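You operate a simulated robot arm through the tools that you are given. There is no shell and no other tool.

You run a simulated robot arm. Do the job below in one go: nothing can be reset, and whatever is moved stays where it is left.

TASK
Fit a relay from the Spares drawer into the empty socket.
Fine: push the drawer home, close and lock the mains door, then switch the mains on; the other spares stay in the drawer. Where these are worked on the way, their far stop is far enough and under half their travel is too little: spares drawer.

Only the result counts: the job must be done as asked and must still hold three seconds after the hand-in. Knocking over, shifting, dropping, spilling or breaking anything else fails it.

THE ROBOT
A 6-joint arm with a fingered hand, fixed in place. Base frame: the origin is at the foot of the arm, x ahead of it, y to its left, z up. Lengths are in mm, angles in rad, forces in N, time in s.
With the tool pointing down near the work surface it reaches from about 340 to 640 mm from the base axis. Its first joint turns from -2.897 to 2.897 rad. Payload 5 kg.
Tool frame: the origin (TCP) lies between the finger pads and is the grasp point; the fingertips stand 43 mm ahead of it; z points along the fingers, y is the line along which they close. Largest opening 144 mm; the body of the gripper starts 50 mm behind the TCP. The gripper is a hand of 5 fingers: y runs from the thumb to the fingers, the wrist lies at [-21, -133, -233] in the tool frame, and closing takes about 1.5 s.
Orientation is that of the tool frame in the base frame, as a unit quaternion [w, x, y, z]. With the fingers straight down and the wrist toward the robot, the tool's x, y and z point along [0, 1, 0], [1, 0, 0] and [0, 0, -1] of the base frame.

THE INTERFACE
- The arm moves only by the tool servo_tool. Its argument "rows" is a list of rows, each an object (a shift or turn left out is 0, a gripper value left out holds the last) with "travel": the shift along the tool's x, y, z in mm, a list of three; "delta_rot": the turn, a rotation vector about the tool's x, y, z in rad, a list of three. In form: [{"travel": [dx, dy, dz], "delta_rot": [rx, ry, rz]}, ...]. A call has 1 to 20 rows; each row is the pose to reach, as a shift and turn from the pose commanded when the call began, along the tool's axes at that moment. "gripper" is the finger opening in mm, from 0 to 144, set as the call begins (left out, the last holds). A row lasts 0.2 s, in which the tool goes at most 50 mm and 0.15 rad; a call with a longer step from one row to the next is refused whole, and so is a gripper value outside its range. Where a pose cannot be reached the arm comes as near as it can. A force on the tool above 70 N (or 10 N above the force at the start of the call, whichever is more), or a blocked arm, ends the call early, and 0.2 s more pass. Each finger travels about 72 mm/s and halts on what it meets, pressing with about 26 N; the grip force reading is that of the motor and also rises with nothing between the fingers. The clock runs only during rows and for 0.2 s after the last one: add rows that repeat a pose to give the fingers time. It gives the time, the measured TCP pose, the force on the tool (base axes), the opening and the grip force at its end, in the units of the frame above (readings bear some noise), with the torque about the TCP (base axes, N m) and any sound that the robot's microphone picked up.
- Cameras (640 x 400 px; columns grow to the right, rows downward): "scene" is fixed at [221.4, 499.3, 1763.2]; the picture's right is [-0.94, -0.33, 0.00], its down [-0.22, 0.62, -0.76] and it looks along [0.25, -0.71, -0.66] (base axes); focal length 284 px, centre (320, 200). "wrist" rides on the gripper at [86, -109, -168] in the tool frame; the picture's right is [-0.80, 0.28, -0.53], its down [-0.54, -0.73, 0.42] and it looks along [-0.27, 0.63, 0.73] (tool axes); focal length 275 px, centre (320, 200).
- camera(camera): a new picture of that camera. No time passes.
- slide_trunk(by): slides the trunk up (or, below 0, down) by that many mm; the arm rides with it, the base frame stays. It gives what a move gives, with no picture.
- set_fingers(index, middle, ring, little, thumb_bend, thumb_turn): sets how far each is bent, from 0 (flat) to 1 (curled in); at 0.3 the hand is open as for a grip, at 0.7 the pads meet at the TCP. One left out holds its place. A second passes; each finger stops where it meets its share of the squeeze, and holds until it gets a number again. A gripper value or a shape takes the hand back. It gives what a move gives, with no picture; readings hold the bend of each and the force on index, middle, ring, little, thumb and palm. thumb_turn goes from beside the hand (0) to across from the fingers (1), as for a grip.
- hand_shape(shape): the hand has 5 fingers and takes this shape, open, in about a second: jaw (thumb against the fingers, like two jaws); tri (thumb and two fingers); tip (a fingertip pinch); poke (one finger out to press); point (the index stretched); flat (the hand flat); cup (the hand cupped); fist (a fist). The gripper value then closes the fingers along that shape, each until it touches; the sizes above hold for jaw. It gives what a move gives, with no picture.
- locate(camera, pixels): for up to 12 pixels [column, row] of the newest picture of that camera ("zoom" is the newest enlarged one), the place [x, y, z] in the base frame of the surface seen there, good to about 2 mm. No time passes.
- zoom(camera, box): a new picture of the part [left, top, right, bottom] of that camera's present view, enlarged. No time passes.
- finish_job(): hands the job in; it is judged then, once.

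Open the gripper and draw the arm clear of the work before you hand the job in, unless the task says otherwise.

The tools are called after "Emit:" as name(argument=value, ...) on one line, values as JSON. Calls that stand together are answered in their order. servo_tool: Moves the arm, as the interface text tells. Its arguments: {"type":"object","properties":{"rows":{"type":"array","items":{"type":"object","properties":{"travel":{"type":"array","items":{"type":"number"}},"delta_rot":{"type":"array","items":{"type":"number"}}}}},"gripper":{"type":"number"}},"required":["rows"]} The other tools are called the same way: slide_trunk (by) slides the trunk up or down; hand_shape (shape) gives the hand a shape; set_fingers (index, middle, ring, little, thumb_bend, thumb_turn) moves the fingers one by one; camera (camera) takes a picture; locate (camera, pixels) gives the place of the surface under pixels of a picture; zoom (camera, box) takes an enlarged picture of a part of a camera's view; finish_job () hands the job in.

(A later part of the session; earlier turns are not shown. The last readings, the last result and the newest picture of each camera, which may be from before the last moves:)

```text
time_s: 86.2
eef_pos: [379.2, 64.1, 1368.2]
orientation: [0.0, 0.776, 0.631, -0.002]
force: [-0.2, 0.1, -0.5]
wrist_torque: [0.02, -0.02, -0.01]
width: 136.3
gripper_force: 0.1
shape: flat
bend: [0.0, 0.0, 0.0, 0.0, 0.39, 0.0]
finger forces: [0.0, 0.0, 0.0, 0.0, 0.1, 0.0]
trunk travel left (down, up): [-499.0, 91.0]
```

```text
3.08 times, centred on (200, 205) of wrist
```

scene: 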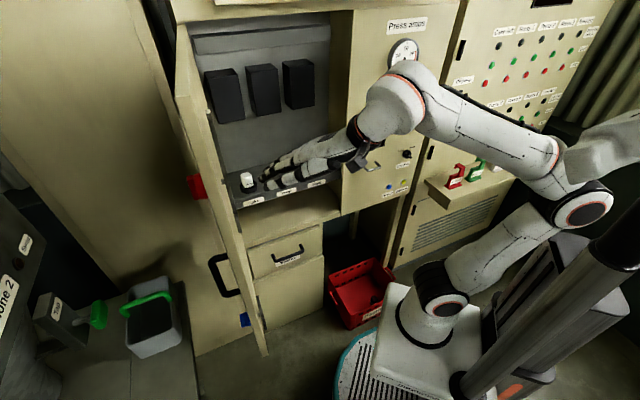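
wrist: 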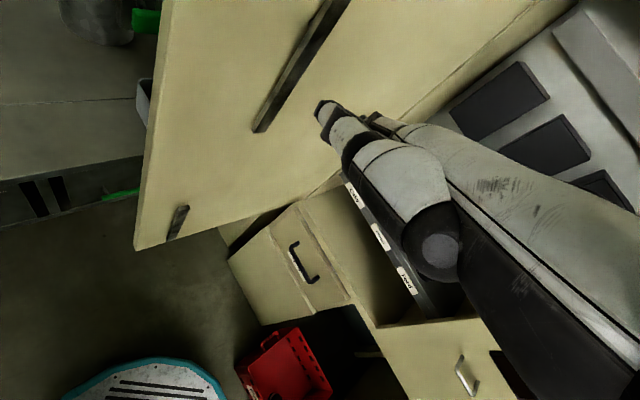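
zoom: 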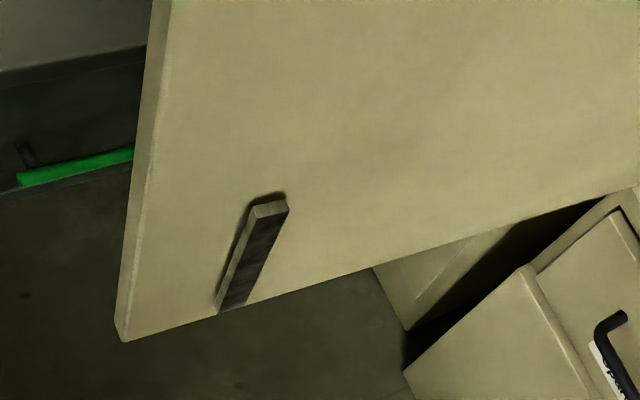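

Both inner bars (on the red and blue knobs) are vertical, i.e. unlocked. Now I tilt the hand so it points sideways, moving it back and left away from the door as it turns.

Emit:
servo_tool(rows=[{"travel": [5, -11, 0], "delta_rot": [0, -0.131, 0]}, {"travel": [10, -22, 0], "delta_rot": [0, -0.262, 0]}, {"travel": [15, -33, 0], "delta_rot": [0, -0.393, 0]}, {"travel": [20, -45, 0], "delta_rot": [0, -0.524, 0]}, {"travel": [25, -56, 0], "delta_rot": [0, -0.655, 0]}, {"travel": [30, -67, 0], "delta_rot": [0, -0.785, 0]}, {"travel": [35, -78, 0], "delta_rot": [0, -0.916, 0]}, {"travel": [40, -89, 0], "delta_rot": [0, -1.047, 0]}, {"travel": [45, -100, 0], "delta_rot": [0, -1.178, 0]}, {"travel": [50, -112, 0], "delta_rot": [0, -1.309, 0]}, {"travel": [55, -123, 0], "delta_rot": [0, -1.44, 0]}, {"travel": [60, -134, 0], "delta_rot": [0, -1.571, 0]}, {"travel": [60, -134, 0], "delta_rot": [0, -1.571, 0]}])

Emit:
camera(camera="scene")

Emit:
camera(camera="wrist")

```text
time_s: 89.0
eef_pos: [387.7, 78.6, 1419.2]
orientation: [-0.447, -0.546, -0.448, 0.549]
force: [0.0, 0.4, 0.6]
wrist_torque: [-0.02, -0.01, -0.01]
width: 0.0
gripper_force: 0.0
shape: flat
bend: [0.0, 0.0, 0.0, 0.0, 0.39, 0.0]
finger forces: [0.0, 0.0, 0.0, 0.0, 0.1, 0.0]
out of reach, approached as far as the arm can: row 7, 8, 9, 10, 11, 12, 13
trunk travel left (down, up): [-499.0, 91.0]
```

```text
taken
```

scene: 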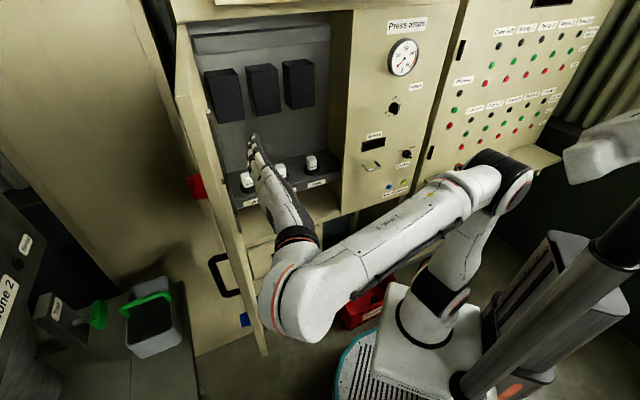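

```text
taken
```

wrist: 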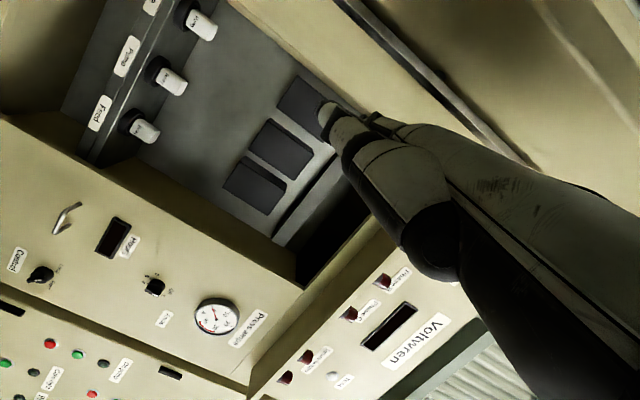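

This sideways orientation runs into the arm's limits. I'll instead hook the door over its top edge with the hand pointing down, so I rotate back to upright first.

Emit:
servo_tool(rows=[{"travel": [0, -2, 4], "delta_rot": [0, 0.131, 0]}, {"travel": [0, -4, 8], "delta_rot": [0, 0.262, 0]}, {"travel": [0, -6, 12], "delta_rot": [0, 0.393, 0]}, {"travel": [0, -8, 16], "delta_rot": [0, 0.524, 0]}, {"travel": [0, -10, 20], "delta_rot": [0, 0.655, 0]}, {"travel": [0, -12, 24], "delta_rot": [0, 0.785, 0]}, {"travel": [0, -14, 28], "delta_rot": [0, 0.916, 0]}, {"travel": [0, -16, 32], "delta_rot": [0, 1.047, 0]}, {"travel": [0, -18, 36], "delta_rot": [0, 1.178, 0]}, {"travel": [0, -19, 40], "delta_rot": [0, 1.309, 0]}, {"travel": [0, -20, 44], "delta_rot": [0, 1.44, 0]}, {"travel": [0, -20, 44], "delta_rot": [0, 1.571, 0]}, {"travel": [0, -20, 44], "delta_rot": [0, 1.571, 0]}])

Emit:
slide_trunk(by=80)

Emit:
hand_shape(shape="jaw")

Emit:
camera(camera="scene")

Emit:
camera(camera="wrist")

```text
time_s: 91.8
eef_pos: [359.3, 40.2, 1423.1]
orientation: [-0.001, 0.776, 0.631, -0.002]
force: [-0.3, 1.1, 0.2]
wrist_torque: [-0.01, -0.01, -0.01]
width: 0.2
gripper_force: 0.1
shape: flat
bend: [0.0, 0.0, 0.0, 0.0, 0.39, 0.0]
finger forces: [0.0, 0.1, 0.0, 0.1, 0.0, 0.0]
trunk travel left (down, up): [-499.0, 91.0]
```

```text
time_s: 92.9
eef_pos: [360.2, 41.1, 1503.1]
orientation: [0.001, 0.775, 0.632, -0.003]
force: [0.1, 1.2, 0.7]
wrist_torque: [0.0, -0.01, 0.02]
width: 0.0
gripper_force: 0.1
shape: flat
bend: [0.0, 0.0, 0.0, 0.0, 0.39, 0.0]
finger forces: [0.1, 0.1, 0.0, 0.0, 0.0, 0.0]
trunk travel left (down, up): [-579.0, 11.0]
```

```text
time_s: 93.8
eef_pos: [359.1, 40.5, 1502.0]
orientation: [0.0, 0.775, 0.632, -0.002]
force: [-0.4, 0.3, 0.3]
wrist_torque: [-0.01, -0.02, -0.02]
width: 143.7
gripper_force: 0.0
shape: jaw
bend: [0.3, 0.3, 0.3, 0.3, 0.3, 0.97]
finger forces: [0.0, 0.0, 0.0, 0.0, 0.1, 0.1]
trunk travel left (down, up): [-579.0, 11.0]
```

```text
taken
```

scene: 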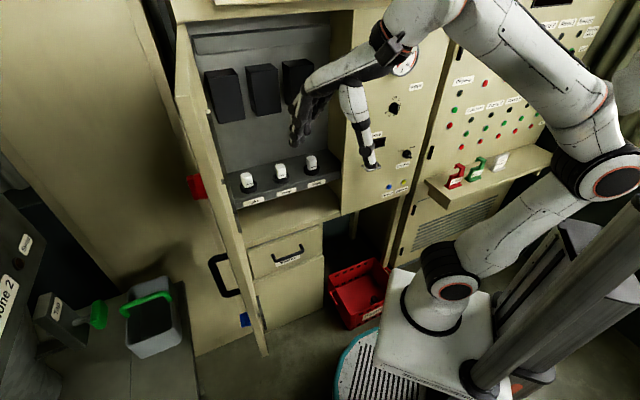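

```text
taken
```

wrist: 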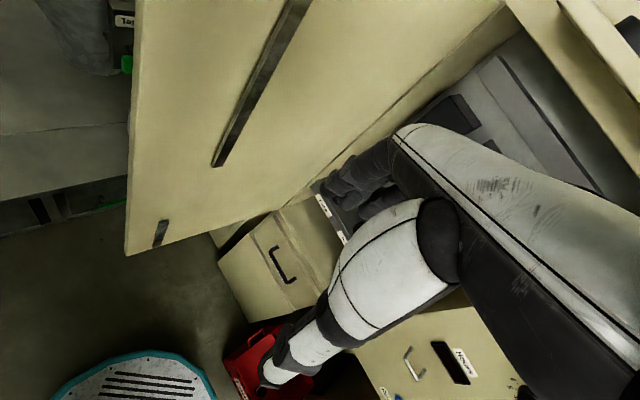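

I need the exact height and line of the door's top edge. I zoom on its top near (183,60)–(185,100) and locate points.

Emit:
zoom(camera="scene", box=[160, 10, 240, 130])

Emit:
locate(camera="scene", pixels=[[180, 40], [183, 60], [183, 75], [184, 88], [184, 93], [185, 100], [187, 110], [190, 95], [179, 92], [192, 60], [188, 85], [195, 120]])

```text
3.33 times, centred on (200, 70) of scene
```

zoom: 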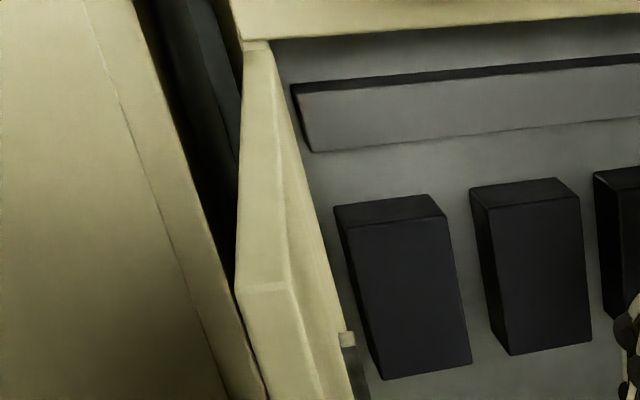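

```text
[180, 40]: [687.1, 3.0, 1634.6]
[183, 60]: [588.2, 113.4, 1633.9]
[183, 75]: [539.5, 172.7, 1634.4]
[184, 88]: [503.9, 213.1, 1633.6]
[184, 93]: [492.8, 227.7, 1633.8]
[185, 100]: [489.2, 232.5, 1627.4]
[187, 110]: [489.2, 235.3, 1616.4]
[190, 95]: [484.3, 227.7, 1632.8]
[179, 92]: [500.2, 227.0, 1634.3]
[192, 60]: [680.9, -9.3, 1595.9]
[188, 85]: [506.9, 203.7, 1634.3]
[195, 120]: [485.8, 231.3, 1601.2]
```

The door's top edge is at z≈1634, free corner at (492,230). I yaw the hand toward the door normal and tilt it slightly, rising to z≈1640 near (400,90).

Emit:
servo_tool(rows=[{"travel": [9, 5, -23], "delta_rot": [-0.056, 0.021, -0.12]}, {"travel": [19, 10, -46], "delta_rot": [-0.111, 0.042, -0.239]}, {"travel": [28, 15, -69], "delta_rot": [-0.167, 0.064, -0.359]}, {"travel": [38, 20, -92], "delta_rot": [-0.223, 0.085, -0.479]}, {"travel": [47, 25, -115], "delta_rot": [-0.278, 0.106, -0.598]}, {"travel": [57, 30, -138], "delta_rot": [-0.334, 0.127, -0.718]}, {"travel": [57, 30, -138], "delta_rot": [-0.334, 0.127, -0.718]}])

Emit:
set_fingers(index=0.4, middle=0.4, ring=0.4, little=0.4, thumb_bend=0.3)

Emit:
camera(camera="scene")

Emit:
camera(camera="wrist")

```text
time_s: 95.4
eef_pos: [401.3, 91.0, 1641.7]
orientation: [0.085, 0.493, 0.853, 0.149]
force: [-0.2, 0.4, -0.4]
wrist_torque: [0.01, -0.02, 0.01]
width: 143.6
gripper_force: 0.0
shape: jaw
bend: [0.3, 0.3, 0.3, 0.3, 0.3, 0.97]
finger forces: [0.0, 0.0, 0.0, 0.0, 0.0, 0.0]
trunk travel left (down, up): [-579.0, 11.0]
```

```text
time_s: 96.4
eef_pos: [401.8, 92.4, 1641.8]
orientation: [0.086, 0.494, 0.852, 0.149]
force: [0.6, 0.1, -0.7]
wrist_torque: [0.01, 0.0, -0.02]
width: 132.3
gripper_force: 0.1
shape: fingers
bend: [0.4, 0.4, 0.4, 0.4, 0.3, 0.97]
finger forces: [0.1, 0.0, 0.0, 0.1, 0.0, 0.1]
trunk travel left (down, up): [-579.0, 11.0]
```

```text
taken
```

scene: 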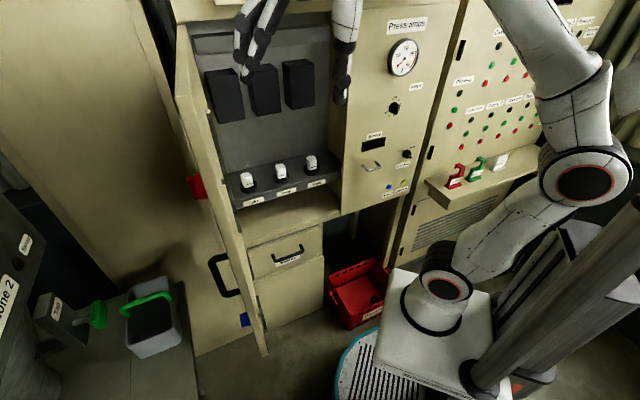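

```text
taken
```

wrist: 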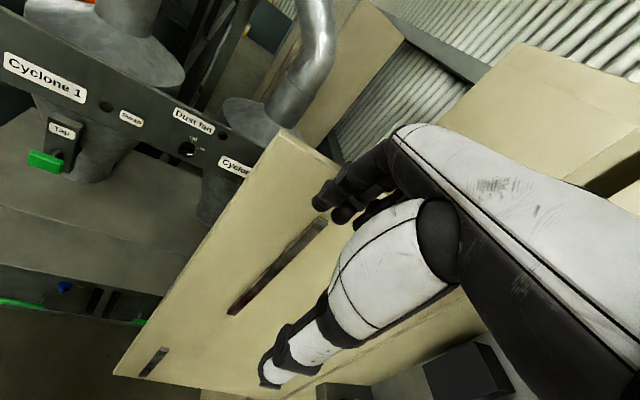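

The hand hook (fingers/thumb pointing down) is ready. I first rise to z≈1692, then move over the top edge of the door near its free end.

Emit:
servo_tool(rows=[{"travel": [0, 8, -24]}, {"travel": [0, 17, -47]}, {"travel": [9, 53, -34]}, {"travel": [19, 88, -21]}, {"travel": [28, 124, -8]}, {"travel": [38, 160, 4]}, {"travel": [38, 160, 4]}])

Emit:
camera(camera="scene")

Emit:
camera(camera="wrist")

```text
time_s: 98.0
eef_pos: [513.8, 200.7, 1691.9]
orientation: [0.087, 0.494, 0.852, 0.15]
force: [-0.2, 0.1, 0.3]
wrist_torque: [0.01, -0.01, -0.02]
width: 132.4
gripper_force: 0.0
shape: fingers
bend: [0.4, 0.4, 0.4, 0.4, 0.3, 0.97]
finger forces: [0.1, 0.0, 0.0, 0.0, 0.0, 0.1]
trunk travel left (down, up): [-579.0, 11.0]
```

```text
taken
```

scene: 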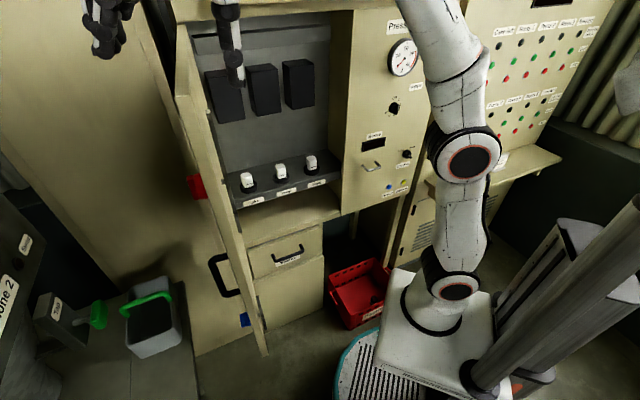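

```text
taken
```

wrist: 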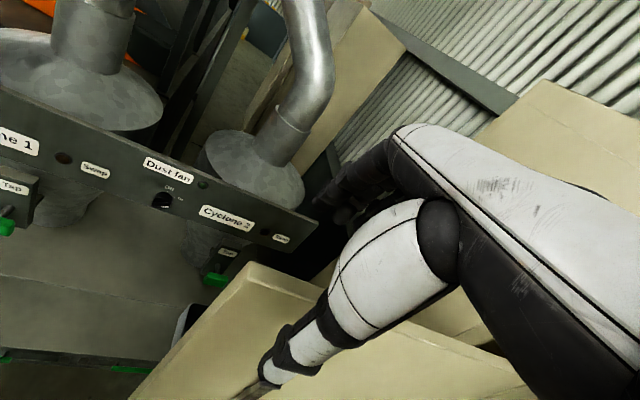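

Reached: the door's top edge (250,270)–(500,360) lies between thumb and fingers. I lower straight down about 68 mm so the fingers hang behind the outer face.

Emit:
servo_tool(rows=[{"travel": [0, -7, 19]}, {"travel": [0, -14, 38]}, {"travel": [0, -19, 52]}, {"travel": [0, -23, 64]}, {"travel": [0, -23, 64]}])

Emit:
camera(camera="scene")

Emit:
zoom(camera="scene", box=[60, 0, 300, 150])

Emit:
camera(camera="wrist")

```text
time_s: 99.2
eef_pos: [514.9, 199.5, 1623.9]
orientation: [0.087, 0.494, 0.852, 0.149]
force: [0.7, -0.3, 0.6]
wrist_torque: [-0.02, -0.01, -0.01]
width: 132.4
gripper_force: 0.1
shape: fingers
bend: [0.4, 0.4, 0.4, 0.4, 0.3, 0.97]
finger forces: [0.1, 0.0, 0.0, 0.1, 0.0, 0.0]
trunk travel left (down, up): [-579.0, 11.0]
```

```text
taken
```

scene: 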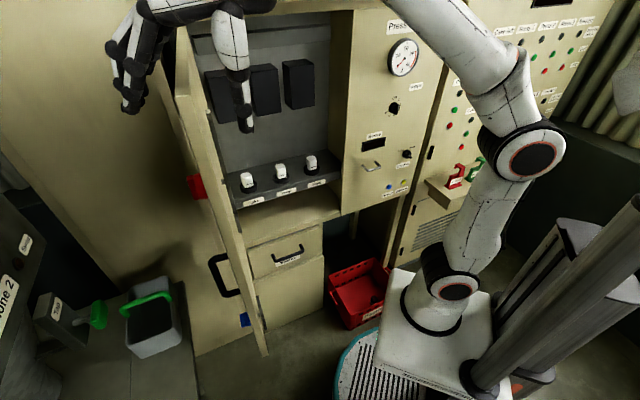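

```text
2.67 times, centred on (180, 75) of scene
```

zoom: 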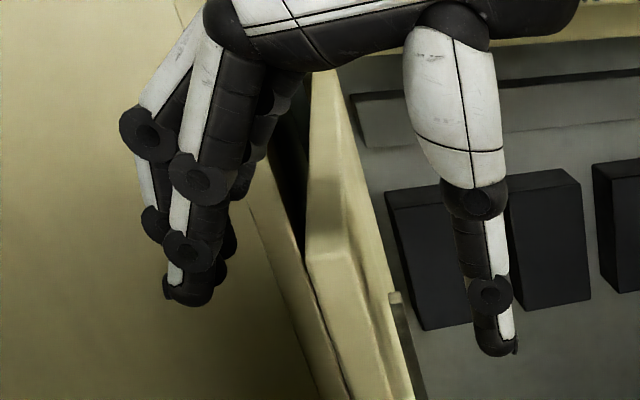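

```text
taken
```

wrist: 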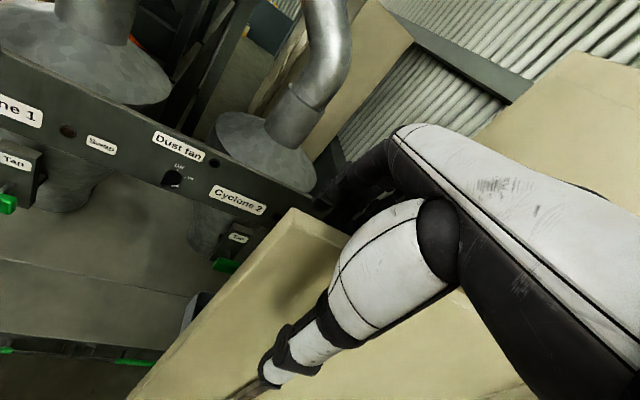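

The hand straddles the door's top edge. I now pull the door toward the robot along an arc about its hinge, turning the hand with it (first ~24°).

Emit:
servo_tool(rows=[{"travel": [-4, -21, -7.5], "delta_rot": [0, 0.018, -0.049]}, {"travel": [-10, -41, -15], "delta_rot": [0, 0.036, -0.099]}, {"travel": [-16, -62, -22], "delta_rot": [0, 0.053, -0.148]}, {"travel": [-24, -81, -29], "delta_rot": [0, 0.071, -0.197]}, {"travel": [-33, -101, -36], "delta_rot": [0, 0.089, -0.247]}, {"travel": [-43, -120, -43], "delta_rot": [0, 0.107, -0.296]}, {"travel": [-54, -138, -50], "delta_rot": [0, 0.124, -0.345]}, {"travel": [-66, -156, -56], "delta_rot": [0, 0.142, -0.394]}])

Emit:
camera(camera="scene")

Emit:
camera(camera="wrist")

```text
time_s: 101.0
eef_pos: [403.0, 58.7, 1622.2]
orientation: [0.053, 0.305, 0.937, 0.163]
force: [0.1, -1.0, -1.0]
wrist_torque: [0.01, -0.03, 0.0]
width: 132.4
gripper_force: 0.1
shape: fingers
bend: [0.4, 0.4, 0.4, 0.4, 0.3, 0.97]
finger forces: [0.1, 0.0, 0.1, 0.0, 0.0, 0.0]
trunk travel left (down, up): [-579.0, 11.0]
```

```text
taken
```

scene: 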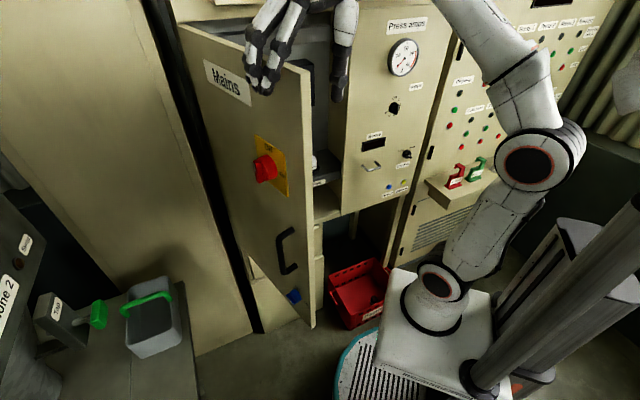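

```text
taken
```

wrist: 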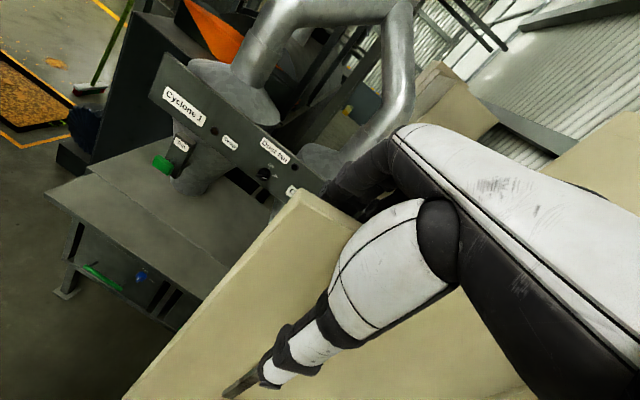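

The door swings easily. The outer face is now visible: "Mains" label, red rotary switch on a yellow plate, handle and blue knob. I zoom to read it.

Emit:
zoom(camera="scene", box=[180, 40, 340, 200])

Emit:
zoom(camera="scene", box=[250, 210, 340, 330])

Emit:
locate(camera="scene", pixels=[[310, 70], [307, 100], [316, 325], [195, 35], [240, 80], [262, 167], [285, 165], [290, 180], [292, 297], [275, 250], [296, 272], [280, 232]])

```text
2.50 times, centred on (260, 120) of scene
```

zoom: 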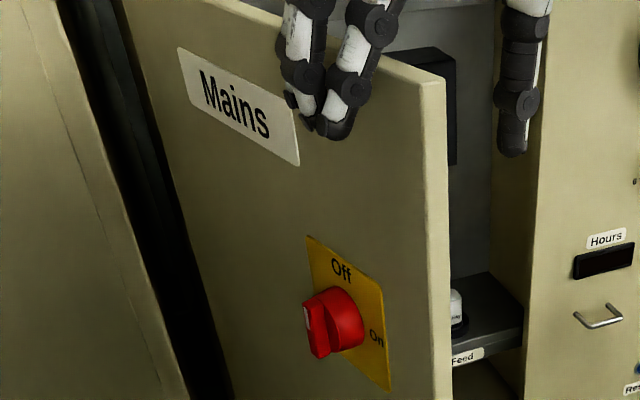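

```text
3.33 times, centred on (295, 270) of scene
```

zoom: 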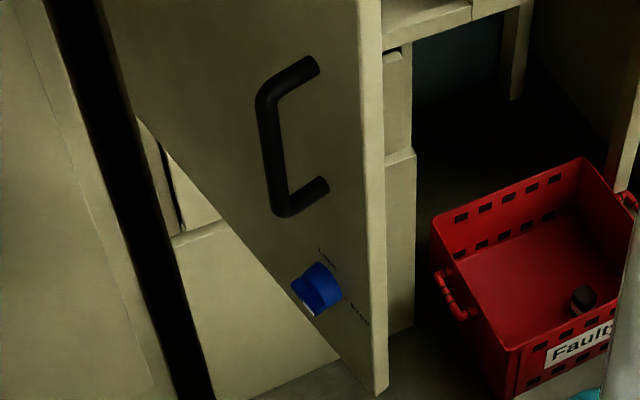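

```text
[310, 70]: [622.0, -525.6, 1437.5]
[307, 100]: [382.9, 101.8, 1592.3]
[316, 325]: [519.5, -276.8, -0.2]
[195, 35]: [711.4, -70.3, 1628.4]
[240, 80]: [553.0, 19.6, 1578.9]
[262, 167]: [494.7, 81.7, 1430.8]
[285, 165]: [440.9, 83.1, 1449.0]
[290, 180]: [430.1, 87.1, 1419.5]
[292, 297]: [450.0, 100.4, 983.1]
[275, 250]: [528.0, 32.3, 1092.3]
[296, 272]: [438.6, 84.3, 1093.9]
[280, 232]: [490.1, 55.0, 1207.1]
```

The mains switch is a red knob on a yellow plate (Off up, On right) and the blue knob is Lock/Free. I continue the arc by another ~20°.

Emit:
servo_tool(rows=[{"travel": [-4, -21, -7.4], "delta_rot": [0, 0.018, -0.049]}, {"travel": [-10, -41, -15], "delta_rot": [0, 0.036, -0.099]}, {"travel": [-16, -61, -22], "delta_rot": [0, 0.053, -0.148]}, {"travel": [-24, -81, -29], "delta_rot": [0, 0.071, -0.197]}, {"travel": [-33, -101, -36], "delta_rot": [0, 0.089, -0.247]}, {"travel": [-43, -120, -43], "delta_rot": [0, 0.107, -0.296]}, {"travel": [-54, -138, -50], "delta_rot": [0, 0.124, -0.345]}])

Emit:
camera(camera="scene")

Emit:
camera(camera="wrist")

```text
time_s: 102.6
eef_pos: [411.8, -7.7, 1578.9]
orientation: [0.028, 0.145, 0.974, 0.172]
force: [-1.4, 0.1, 0.4]
wrist_torque: [-0.03, -0.09, 0.02]
width: 132.4
gripper_force: 0.1
shape: fingers
bend: [0.4, 0.4, 0.4, 0.4, 0.3, 0.97]
finger forces: [0.0, 0.0, 0.1, 0.0, 0.0, 0.0]
out of reach, approached as far as the arm can: row 4, 5, 6, 7
trunk travel left (down, up): [-579.0, 11.0]
```

```text
taken
```

scene: 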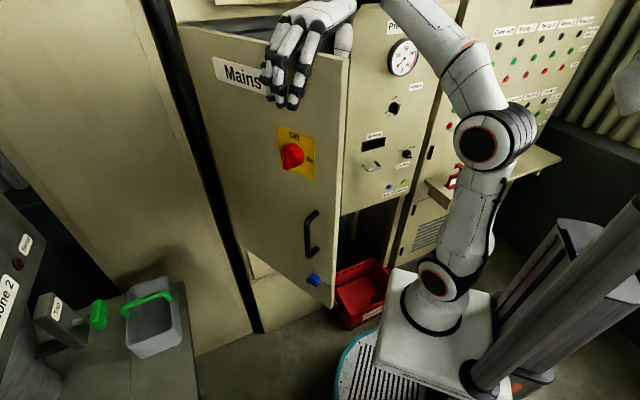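

```text
taken
```

wrist: 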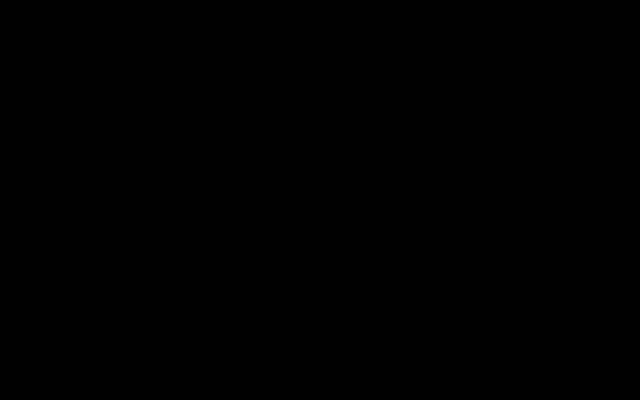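

The arm ran out of reach at the end and dipped a little; the door keeps following. I measure the door's present angle and look closely at the hand.

Emit:
locate(camera="scene", pixels=[[200, 50], [250, 120], [330, 130], [320, 200], [340, 80], [350, 60], [335, 305], [290, 155], [310, 150], [310, 235], [313, 280], [270, 80]])

Emit:
zoom(camera="scene", box=[200, 0, 440, 150])

```text
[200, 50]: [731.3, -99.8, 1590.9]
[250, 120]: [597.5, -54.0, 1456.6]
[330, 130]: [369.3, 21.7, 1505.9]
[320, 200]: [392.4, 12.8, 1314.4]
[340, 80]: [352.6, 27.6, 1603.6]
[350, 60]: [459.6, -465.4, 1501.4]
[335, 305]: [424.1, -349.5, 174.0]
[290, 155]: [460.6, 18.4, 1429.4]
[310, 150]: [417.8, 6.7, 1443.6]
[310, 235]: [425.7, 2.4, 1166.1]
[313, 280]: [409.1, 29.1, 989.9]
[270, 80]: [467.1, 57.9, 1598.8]
```

```text
2.67 times, centred on (320, 75) of scene
```

zoom: 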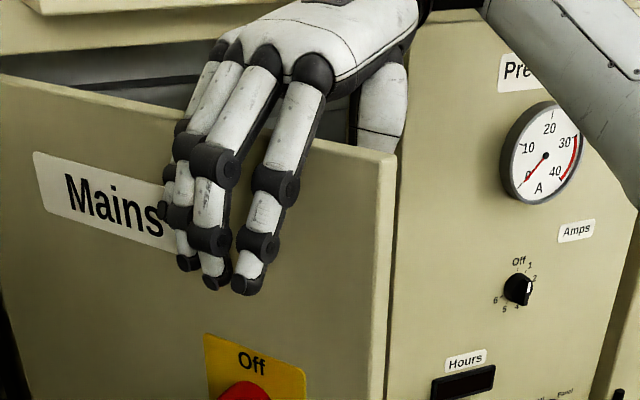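

Door is at ≈161°. To push it further I must bring the hand over to the outer side; I first lift the fingers just above the top edge.

Emit:
servo_tool(rows=[{"travel": [0, 10, -27]}, {"travel": [0, 20, -54]}, {"travel": [0, 30, -82]}, {"travel": [0, 30, -82]}])

Emit:
zoom(camera="scene", box=[200, 0, 440, 150])

```text
time_s: 103.6
eef_pos: [424.7, 34.5, 1628.9]
orientation: [0.024, 0.132, 0.976, 0.172]
force: [-0.1, 0.4, 0.5]
wrist_torque: [-0.02, 0.02, 0.0]
width: 132.2
gripper_force: 0.0
shape: fingers
bend: [0.4, 0.4, 0.4, 0.4, 0.3, 0.97]
finger forces: [0.0, 0.0, 0.0, 0.0, 0.0, 0.1]
out of reach, approached as far as the arm can: row 1, 2, 3, 4
trunk travel left (down, up): [-579.0, 11.0]
```

```text
2.67 times, centred on (320, 75) of scene
```

zoom: 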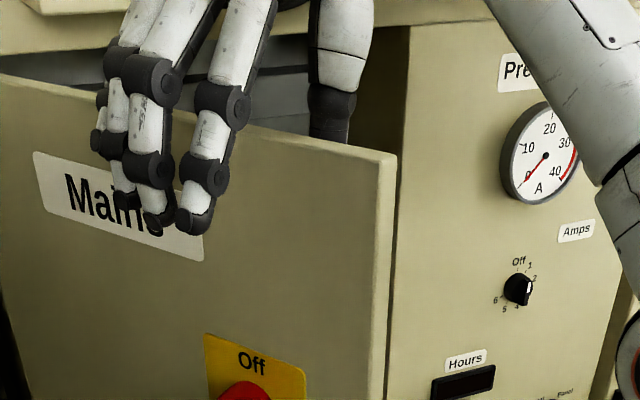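

The hand is up 50 mm with fingers outside. I rotate the wrist back toward the arm's direction while rising further, so thumb and fingers clear the top edge.

Emit:
servo_tool(rows=[{"travel": [0, 6, -16], "delta_rot": [0, -0.048, 0.132]}, {"travel": [0, 12, -32], "delta_rot": [0, -0.096, 0.263]}, {"travel": [0, 18, -49], "delta_rot": [0, -0.144, 0.395]}, {"travel": [0, 24, -65], "delta_rot": [0, -0.191, 0.526]}, {"travel": [0, 30, -81], "delta_rot": [0, -0.239, 0.658]}, {"travel": [0, 30, -81], "delta_rot": [0, -0.239, 0.658]}])

Emit:
camera(camera="scene")

Emit:
camera(camera="wrist")

```text
time_s: 105.0
eef_pos: [424.1, 36.1, 1719.9]
orientation: [0.08, 0.458, 0.872, 0.152]
force: [-1.3, 0.2, 0.0]
wrist_torque: [-0.01, -0.01, 0.01]
width: 132.1
gripper_force: 0.0
shape: fingers
bend: [0.4, 0.4, 0.4, 0.4, 0.3, 0.97]
finger forces: [0.1, 0.1, 0.1, 0.0, 0.1, 0.1]
trunk travel left (down, up): [-579.0, 11.0]
```

```text
taken
```

scene: 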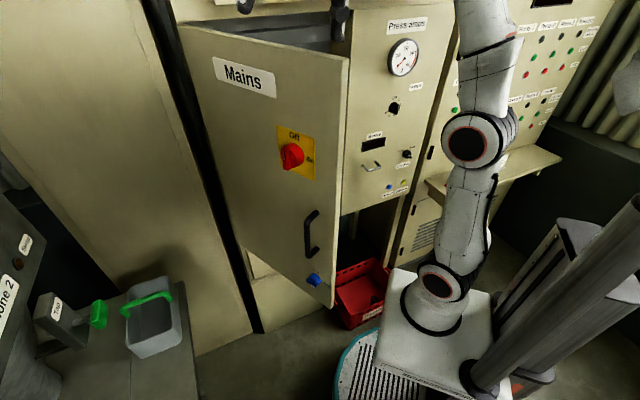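

```text
taken
```

wrist: 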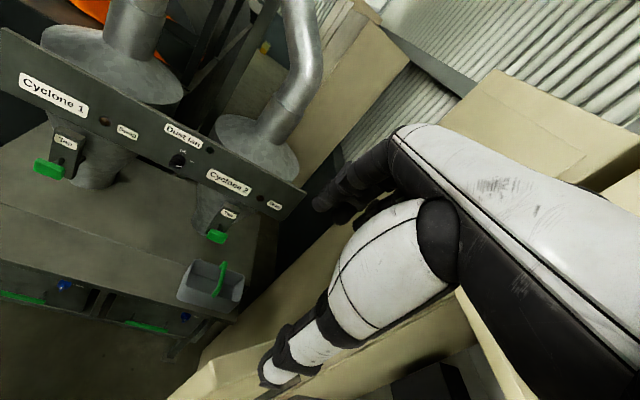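

The hand is above the door. The scene camera has a clear view of the door's outer face; I zoom on the switch and the blue lock knob.

Emit:
zoom(camera="scene", box=[265, 115, 335, 190])

Emit:
zoom(camera="scene", box=[290, 260, 340, 310])

Emit:
locate(camera="zoom", pixels=[[240, 180], [270, 230], [320, 220], [290, 180], [300, 260], [250, 250], [360, 300], [260, 130], [350, 215]])

```text
5.33 times, centred on (300, 152) of scene
```

zoom: 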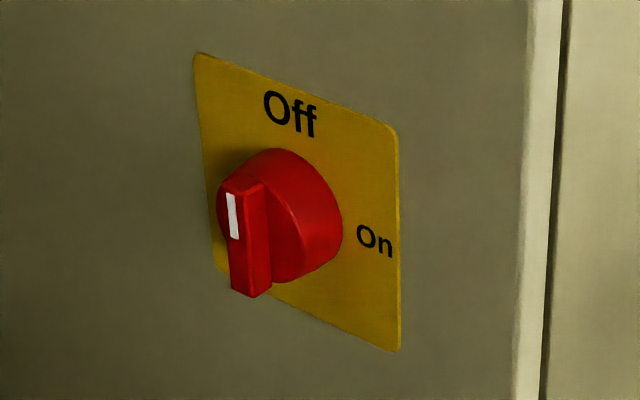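

```text
8.00 times, centred on (315, 285) of scene
```

zoom: 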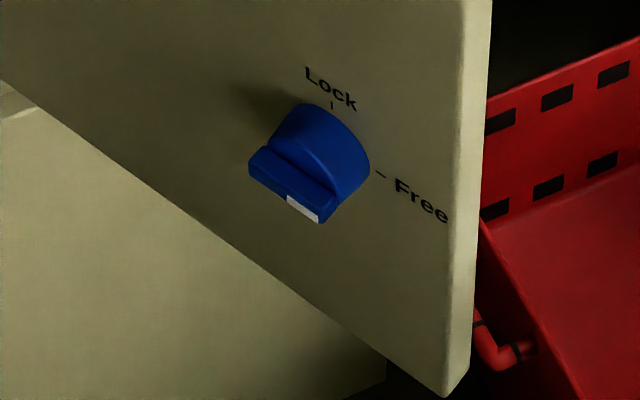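

```text
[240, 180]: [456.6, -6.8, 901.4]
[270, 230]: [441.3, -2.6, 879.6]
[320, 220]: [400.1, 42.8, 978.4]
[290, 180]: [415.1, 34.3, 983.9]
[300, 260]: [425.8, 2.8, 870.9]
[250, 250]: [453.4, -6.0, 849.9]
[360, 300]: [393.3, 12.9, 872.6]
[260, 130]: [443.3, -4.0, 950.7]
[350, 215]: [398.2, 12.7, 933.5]
```

Red switch: grip bar up at "Off", "On" to the right. Blue knob: bar horizontal at "Free", "Lock" at the top. Now I carry the hand over to the outer side of the door and then down, turning it upright.

Emit:
servo_tool(rows=[{"travel": [31, 10, 5]}, {"travel": [63, 20, 10]}, {"travel": [94, 31, 15]}, {"travel": [125, 41, 20]}, {"travel": [127, 34, 38], "delta_rot": [0.038, -0.024, 0.139]}, {"travel": [129, 27, 56], "delta_rot": [0.077, -0.049, 0.279]}, {"travel": [131, 20, 74], "delta_rot": [0.115, -0.073, 0.418]}, {"travel": [132, 13, 92], "delta_rot": [0.154, -0.098, 0.558]}, {"travel": [134, 7, 110], "delta_rot": [0.193, -0.122, 0.697]}, {"travel": [136, 0, 128], "delta_rot": [0.231, -0.146, 0.836]}, {"travel": [138, -7, 146], "delta_rot": [0.27, -0.171, 0.976]}, {"travel": [139, -14, 165], "delta_rot": [0.308, -0.195, 1.115]}, {"travel": [139, -14, 165], "delta_rot": [0.308, -0.195, 1.115]}])

Emit:
camera(camera="scene")

Emit:
camera(camera="wrist")

```text
time_s: 107.8
eef_pos: [381.5, 173.2, 1561.4]
orientation: [0.001, 0.865, 0.501, 0.0]
force: [0.4, 0.4, -0.1]
wrist_torque: [0.0, -0.03, 0.03]
width: 132.3
gripper_force: 0.1
shape: fingers
bend: [0.4, 0.4, 0.4, 0.4, 0.3, 0.97]
finger forces: [0.0, 0.0, 0.1, 0.1, 0.1, 0.1]
trunk travel left (down, up): [-579.0, 11.0]
```

```text
taken
```

scene: 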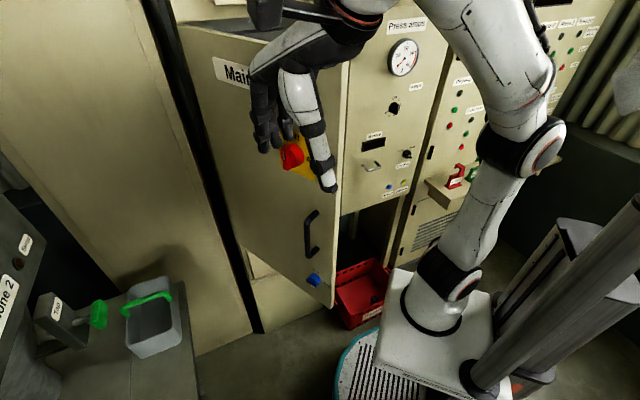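

```text
taken
```

wrist: 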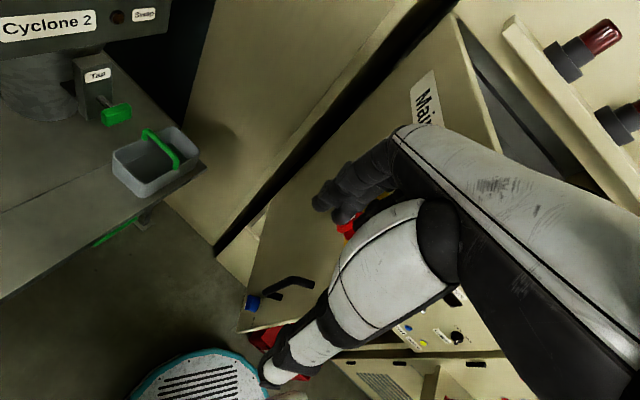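

The hand is now outside the door at (381,173,1561). I make a fist and push the door along the closing arc at this height (plain panel, above the switch).

Emit:
hand_shape(shape="fist")

Emit:
servo_tool(rows=[{"travel": [-6, 36, 0], "delta_rot": [0, 0, 0.07]}, {"travel": [-21, 70, 0], "delta_rot": [0, 0, 0.14]}, {"travel": [-44, 90, 0], "delta_rot": [0, 0, 0.21]}, {"travel": [-67, 103, 0], "delta_rot": [0, 0, 0.28]}, {"travel": [-91, 105, 0], "delta_rot": [0, 0, 0.35]}, {"travel": [-115, 107, 0], "delta_rot": [0, 0, 0.42]}, {"travel": [-142, 112, 0], "delta_rot": [0, 0, 0.47]}, {"travel": [-170, 117, 0], "delta_rot": [0, 0, 0.52]}])

Emit:
camera(camera="scene")

Emit:
camera(camera="wrist")

```text
time_s: 108.7
eef_pos: [380.8, 172.8, 1561.8]
orientation: [0.001, 0.865, 0.502, 0.001]
force: [0.3, 0.6, -0.2]
wrist_torque: [0.01, -0.04, 0.0]
width: 0.2
gripper_force: 0.0
shape: fist
bend: [1.0, 1.0, 1.0, 1.0, 0.85, 0.85]
finger forces: [0.0, 0.0, 0.0, 0.1, 0.0, 0.1]
trunk travel left (down, up): [-579.0, 11.0]
```

```text
time_s: 110.5
eef_pos: [399.5, -31.8, 1561.0]
orientation: [0.0, 0.965, 0.261, 0.0]
force: [-0.4, -0.9, 0.5]
wrist_torque: [0.05, 0.0, -0.01]
width: 0.2
gripper_force: 0.0
shape: fist
bend: [1.0, 1.0, 1.0, 1.0, 0.85, 0.85]
finger forces: [0.0, 0.0, 0.0, 0.0, 0.1, 0.0]
trunk travel left (down, up): [-579.0, 11.0]
```

```text
taken
```

scene: 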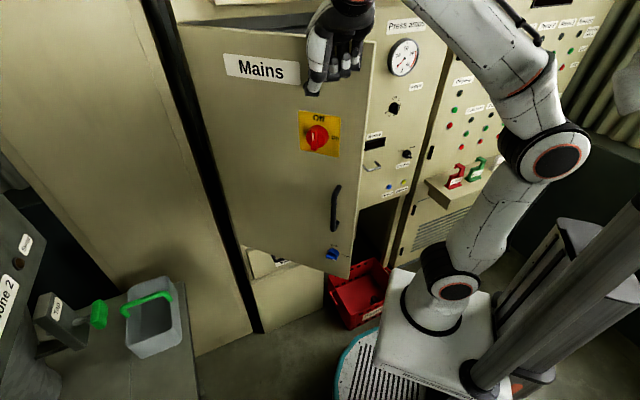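

```text
taken
```

wrist: 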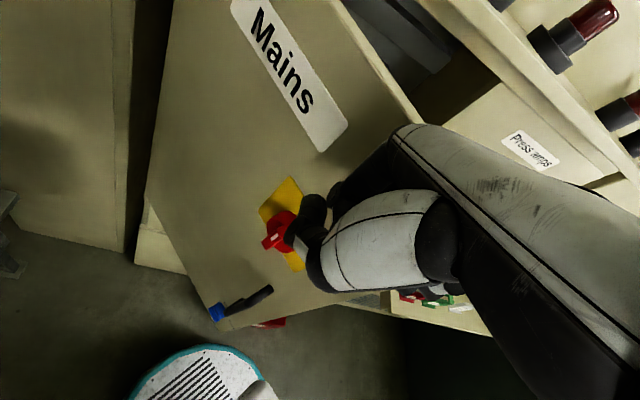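

The door follows well (about 178° now). I continue pushing along the arc toward ~212°.

Emit:
servo_tool(rows=[{"travel": [-20, 21, 0]}, {"travel": [-38, 43, 0]}, {"travel": [-54, 66, 0]}, {"travel": [-69, 90, 0]}, {"travel": [-81, 115, 0]}, {"travel": [-92, 141, 0]}, {"travel": [-101, 168, 0]}, {"travel": [-109, 195, 0]}])

Emit:
camera(camera="scene")

Emit:
camera(camera="wrist")

```text
time_s: 112.3
eef_pos: [402.7, -254.7, 1561.6]
orientation: [0.0, 0.965, 0.263, 0.0]
force: [0.2, -0.4, -0.7]
wrist_torque: [0.0, -0.01, -0.03]
width: 0.1
gripper_force: 0.0
shape: fist
bend: [1.0, 1.0, 1.0, 1.0, 0.85, 0.85]
finger forces: [0.1, 0.0, 0.0, 0.0, 0.0, 0.0]
trunk travel left (down, up): [-579.0, 11.0]
```

```text
taken
```

scene: 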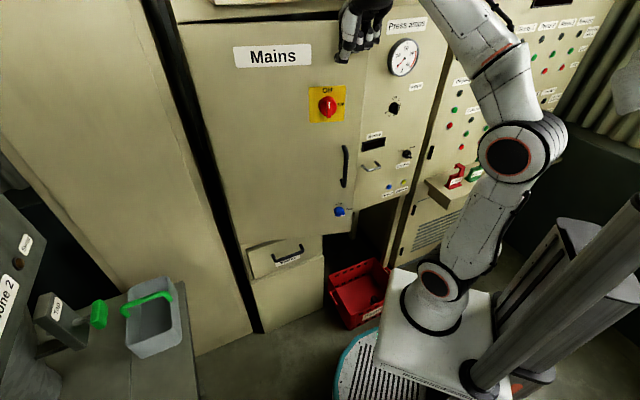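

```text
taken
```

wrist: 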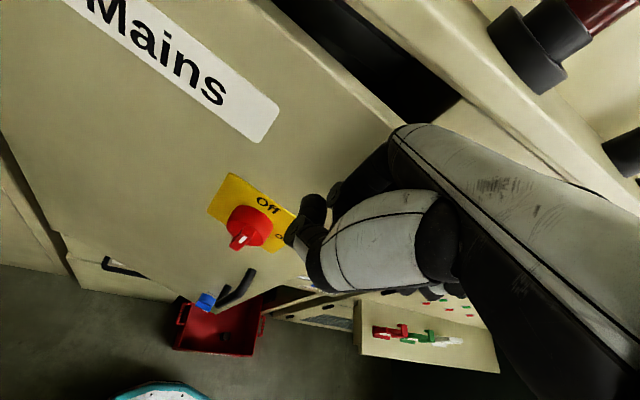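

The door is nearly closed. I check the angle, and where the protruding lamps in the upper right of the wrist view are, before the last push.

Emit:
locate(camera="wrist", pixels=[[510, 50], [600, 20], [480, 100], [400, 40], [560, 130], [380, 110], [420, 100], [200, 160], [330, 100], [60, 200], [610, 160], [330, 30]])

Emit:
locate(camera="scene", pixels=[[200, 60], [280, 130], [330, 75], [350, 180], [360, 70], [300, 40], [370, 70], [345, 225], [340, 100]])

```text
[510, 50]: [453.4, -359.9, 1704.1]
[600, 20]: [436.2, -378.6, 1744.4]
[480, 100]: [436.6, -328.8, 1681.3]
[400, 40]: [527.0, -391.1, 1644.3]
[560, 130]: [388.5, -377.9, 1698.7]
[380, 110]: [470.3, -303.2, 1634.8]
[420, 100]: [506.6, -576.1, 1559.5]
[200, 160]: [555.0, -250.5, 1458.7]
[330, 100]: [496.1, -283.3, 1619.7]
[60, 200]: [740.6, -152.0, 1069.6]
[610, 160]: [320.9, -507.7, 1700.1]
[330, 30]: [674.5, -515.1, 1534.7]
```

```text
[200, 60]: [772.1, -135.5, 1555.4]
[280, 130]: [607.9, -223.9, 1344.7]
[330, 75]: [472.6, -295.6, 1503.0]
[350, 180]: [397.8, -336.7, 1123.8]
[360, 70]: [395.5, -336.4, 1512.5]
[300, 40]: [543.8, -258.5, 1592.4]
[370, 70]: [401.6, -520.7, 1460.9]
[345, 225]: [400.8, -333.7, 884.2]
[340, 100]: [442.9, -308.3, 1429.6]
```

The door is at 208°. An overhead box with lamps sticks out above, so for the final push I back off and lower the hand to handle height (z≈1190).

Emit:
servo_tool(rows=[{"travel": [-11, -41, 0]}, {"travel": [-22, -82, 0]}, {"travel": [-22, -82, 46]}, {"travel": [-22, -82, 92]}, {"travel": [-22, -82, 138]}, {"travel": [-22, -82, 184]}, {"travel": [-22, -82, 230]}, {"travel": [-22, -82, 276]}, {"travel": [-22, -82, 322]}, {"travel": [-22, -82, 368]}, {"travel": [-22, -82, 368]}])

Emit:
camera(camera="scene")

Emit:
camera(camera="wrist")

```text
time_s: 114.7
eef_pos: [338.0, -193.5, 1192.5]
orientation: [0.001, 0.965, 0.262, 0.001]
force: [0.0, 0.7, 0.2]
wrist_torque: [-0.02, 0.02, 0.02]
width: 0.0
gripper_force: 0.1
shape: fist
bend: [1.0, 1.0, 1.0, 1.0, 0.85, 0.85]
finger forces: [0.0, 0.0, 0.1, 0.1, 0.0, 0.0]
trunk travel left (down, up): [-579.0, 11.0]
```

```text
taken
```

scene: 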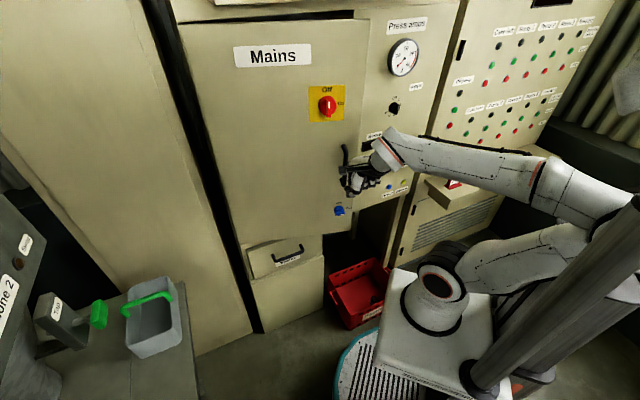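

```text
taken
```

wrist: 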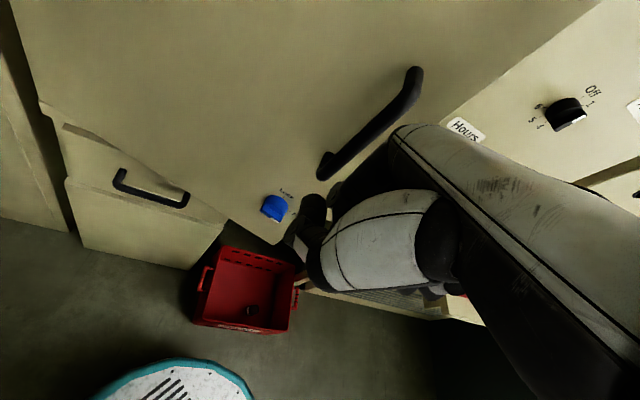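

The fist is in front of the handle. I push it toward the cabinet (closing the last ~17°), first most of the way.

Emit:
servo_tool(rows=[{"travel": [0, 20, 0]}, {"travel": [-1, 40, 0]}, {"travel": [-2, 60, 0]}, {"travel": [-3, 80, 0]}, {"travel": [-3, 100, 0]}, {"travel": [-4, 115, 0]}, {"travel": [-4, 125, 0]}])

Emit:
camera(camera="scene")

Emit:
locate(camera="scene", pixels=[[200, 60], [280, 130], [350, 75], [300, 50], [340, 130], [370, 40], [340, 225]])

```text
time_s: 116.3
eef_pos: [404.0, -308.1, 1192.1]
orientation: [0.0, 0.965, 0.261, 0.0]
force: [1.2, 0.4, 0.4]
wrist_torque: [-0.01, -0.01, 0.0]
width: 0.1
gripper_force: 0.0
shape: fist
bend: [1.0, 1.0, 1.0, 1.0, 0.85, 0.85]
finger forces: [0.1, 0.1, 0.1, 0.1, 0.1, 0.0]
trunk travel left (down, up): [-579.0, 11.0]
```

```text
taken
```

scene: 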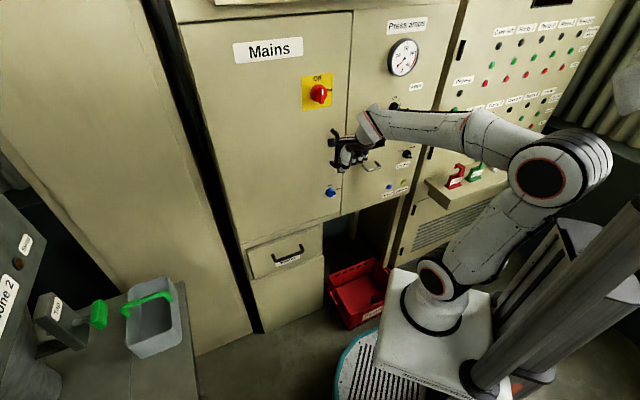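

```text
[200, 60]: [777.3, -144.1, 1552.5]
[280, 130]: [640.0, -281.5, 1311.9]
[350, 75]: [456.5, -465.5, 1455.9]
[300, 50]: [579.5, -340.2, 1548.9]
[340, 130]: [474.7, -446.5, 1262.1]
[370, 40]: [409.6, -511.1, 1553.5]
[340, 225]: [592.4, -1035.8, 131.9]
```

The door's outer face is now at d≈-651, flush with the neighbouring panel — closed. I press a little further to be sure it is fully shut.

Emit:
servo_tool(rows=[{"travel": [0, 5, 0]}, {"travel": [0, 10, 0]}, {"travel": [0, 15, 0]}, {"travel": [0, 15, 0]}])

Emit:
locate(camera="scene", pixels=[[200, 60], [280, 130], [300, 50], [370, 40], [345, 60]])

Emit:
camera(camera="wrist")

```text
time_s: 117.3
eef_pos: [409.7, -319.1, 1192.8]
orientation: [0.001, 0.965, 0.262, 0.0]
force: [-0.6, 0.4, -0.8]
wrist_torque: [0.0, -0.03, -0.01]
width: 0.0
gripper_force: 0.0
shape: fist
bend: [1.0, 1.0, 1.0, 1.0, 0.85, 0.85]
finger forces: [0.0, 0.1, 0.0, 0.1, 0.0, 0.1]
trunk travel left (down, up): [-579.0, 11.0]
```

```text
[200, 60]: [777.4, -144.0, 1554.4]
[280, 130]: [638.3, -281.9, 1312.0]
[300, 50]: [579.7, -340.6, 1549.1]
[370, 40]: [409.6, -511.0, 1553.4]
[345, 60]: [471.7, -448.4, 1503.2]
```

```text
taken
```

wrist: 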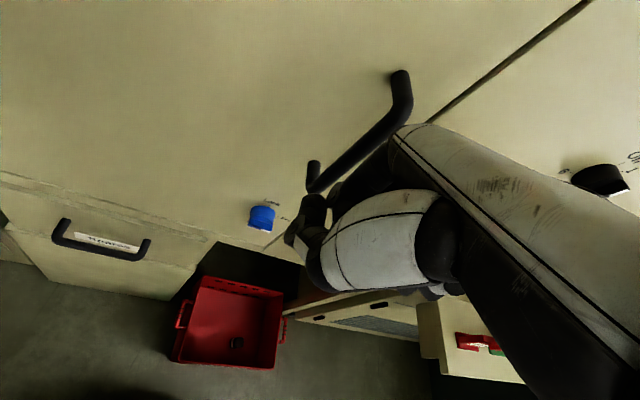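

No force yet, so the fist isn't touching now. I advance in small steps until contact, to confirm the door is against its stop.

Emit:
servo_tool(rows=[{"travel": [0, 6, 0]}, {"travel": [0, 12, 0]}, {"travel": [0, 18, 0]}, {"travel": [0, 24, 0]}, {"travel": [0, 30, 0]}, {"travel": [0, 30, 0]}])

Emit:
zoom(camera="scene", box=[300, 100, 420, 220])

```text
time_s: 118.7
eef_pos: [425.0, -343.4, 1193.7]
orientation: [0.001, 0.965, 0.262, 0.0]
force: [-0.5, -0.7, 1.0]
wrist_torque: [-0.02, 0.03, 0.0]
width: 0.0
gripper_force: 0.0
shape: fist
bend: [1.0, 1.0, 1.0, 1.0, 0.85, 0.85]
finger forces: [0.0, 0.1, 0.0, 0.0, 0.1, 0.0]
trunk travel left (down, up): [-579.0, 11.0]
```

```text
3.33 times, centred on (360, 160) of scene
```

zoom: 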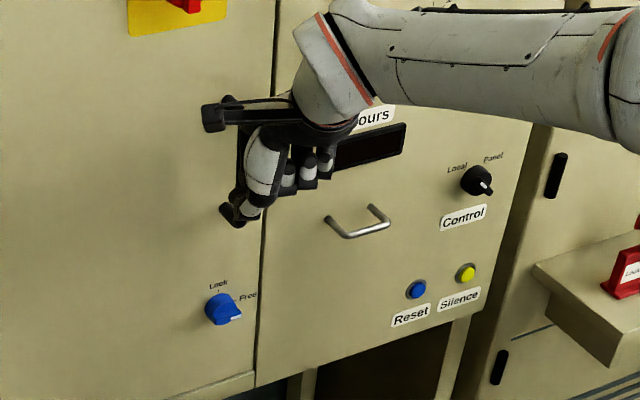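

Still no contact (fist ~66 mm from the handle bar). I advance a bit more in small steps.

Emit:
servo_tool(rows=[{"travel": [0, 5, 0]}, {"travel": [0, 10, 0]}, {"travel": [0, 15, 0]}, {"travel": [0, 20, 0]}, {"travel": [0, 20, 0]}])

Emit:
camera(camera="wrist")

```text
time_s: 119.7
eef_pos: [427.9, -348.1, 1194.2]
orientation: [-0.003, 0.965, 0.262, -0.001]
force: [-28.9, 61.1, 15.9]
wrist_torque: [-4.92, -2.71, 1.18]
width: 136.1
gripper_force: 0.1
shape: fist
bend: [1.0, 1.0, 1.0, 1.0, 0.85, 0.85]
finger forces: [69.6, 0.1, 0.0, 0.0, 0.0, 0.0]
trunk travel left (down, up): [-579.0, 11.0]
stopped in row 4: the force on the tool passed its limit at 77 N (the readings are from after the stop); the commanded pose is now the measured one
```

```text
taken
```

wrist: 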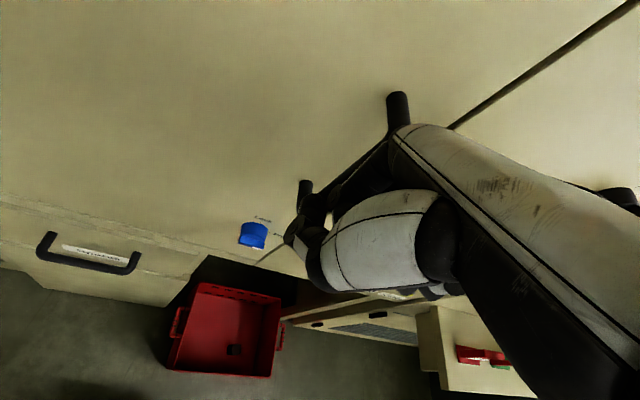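

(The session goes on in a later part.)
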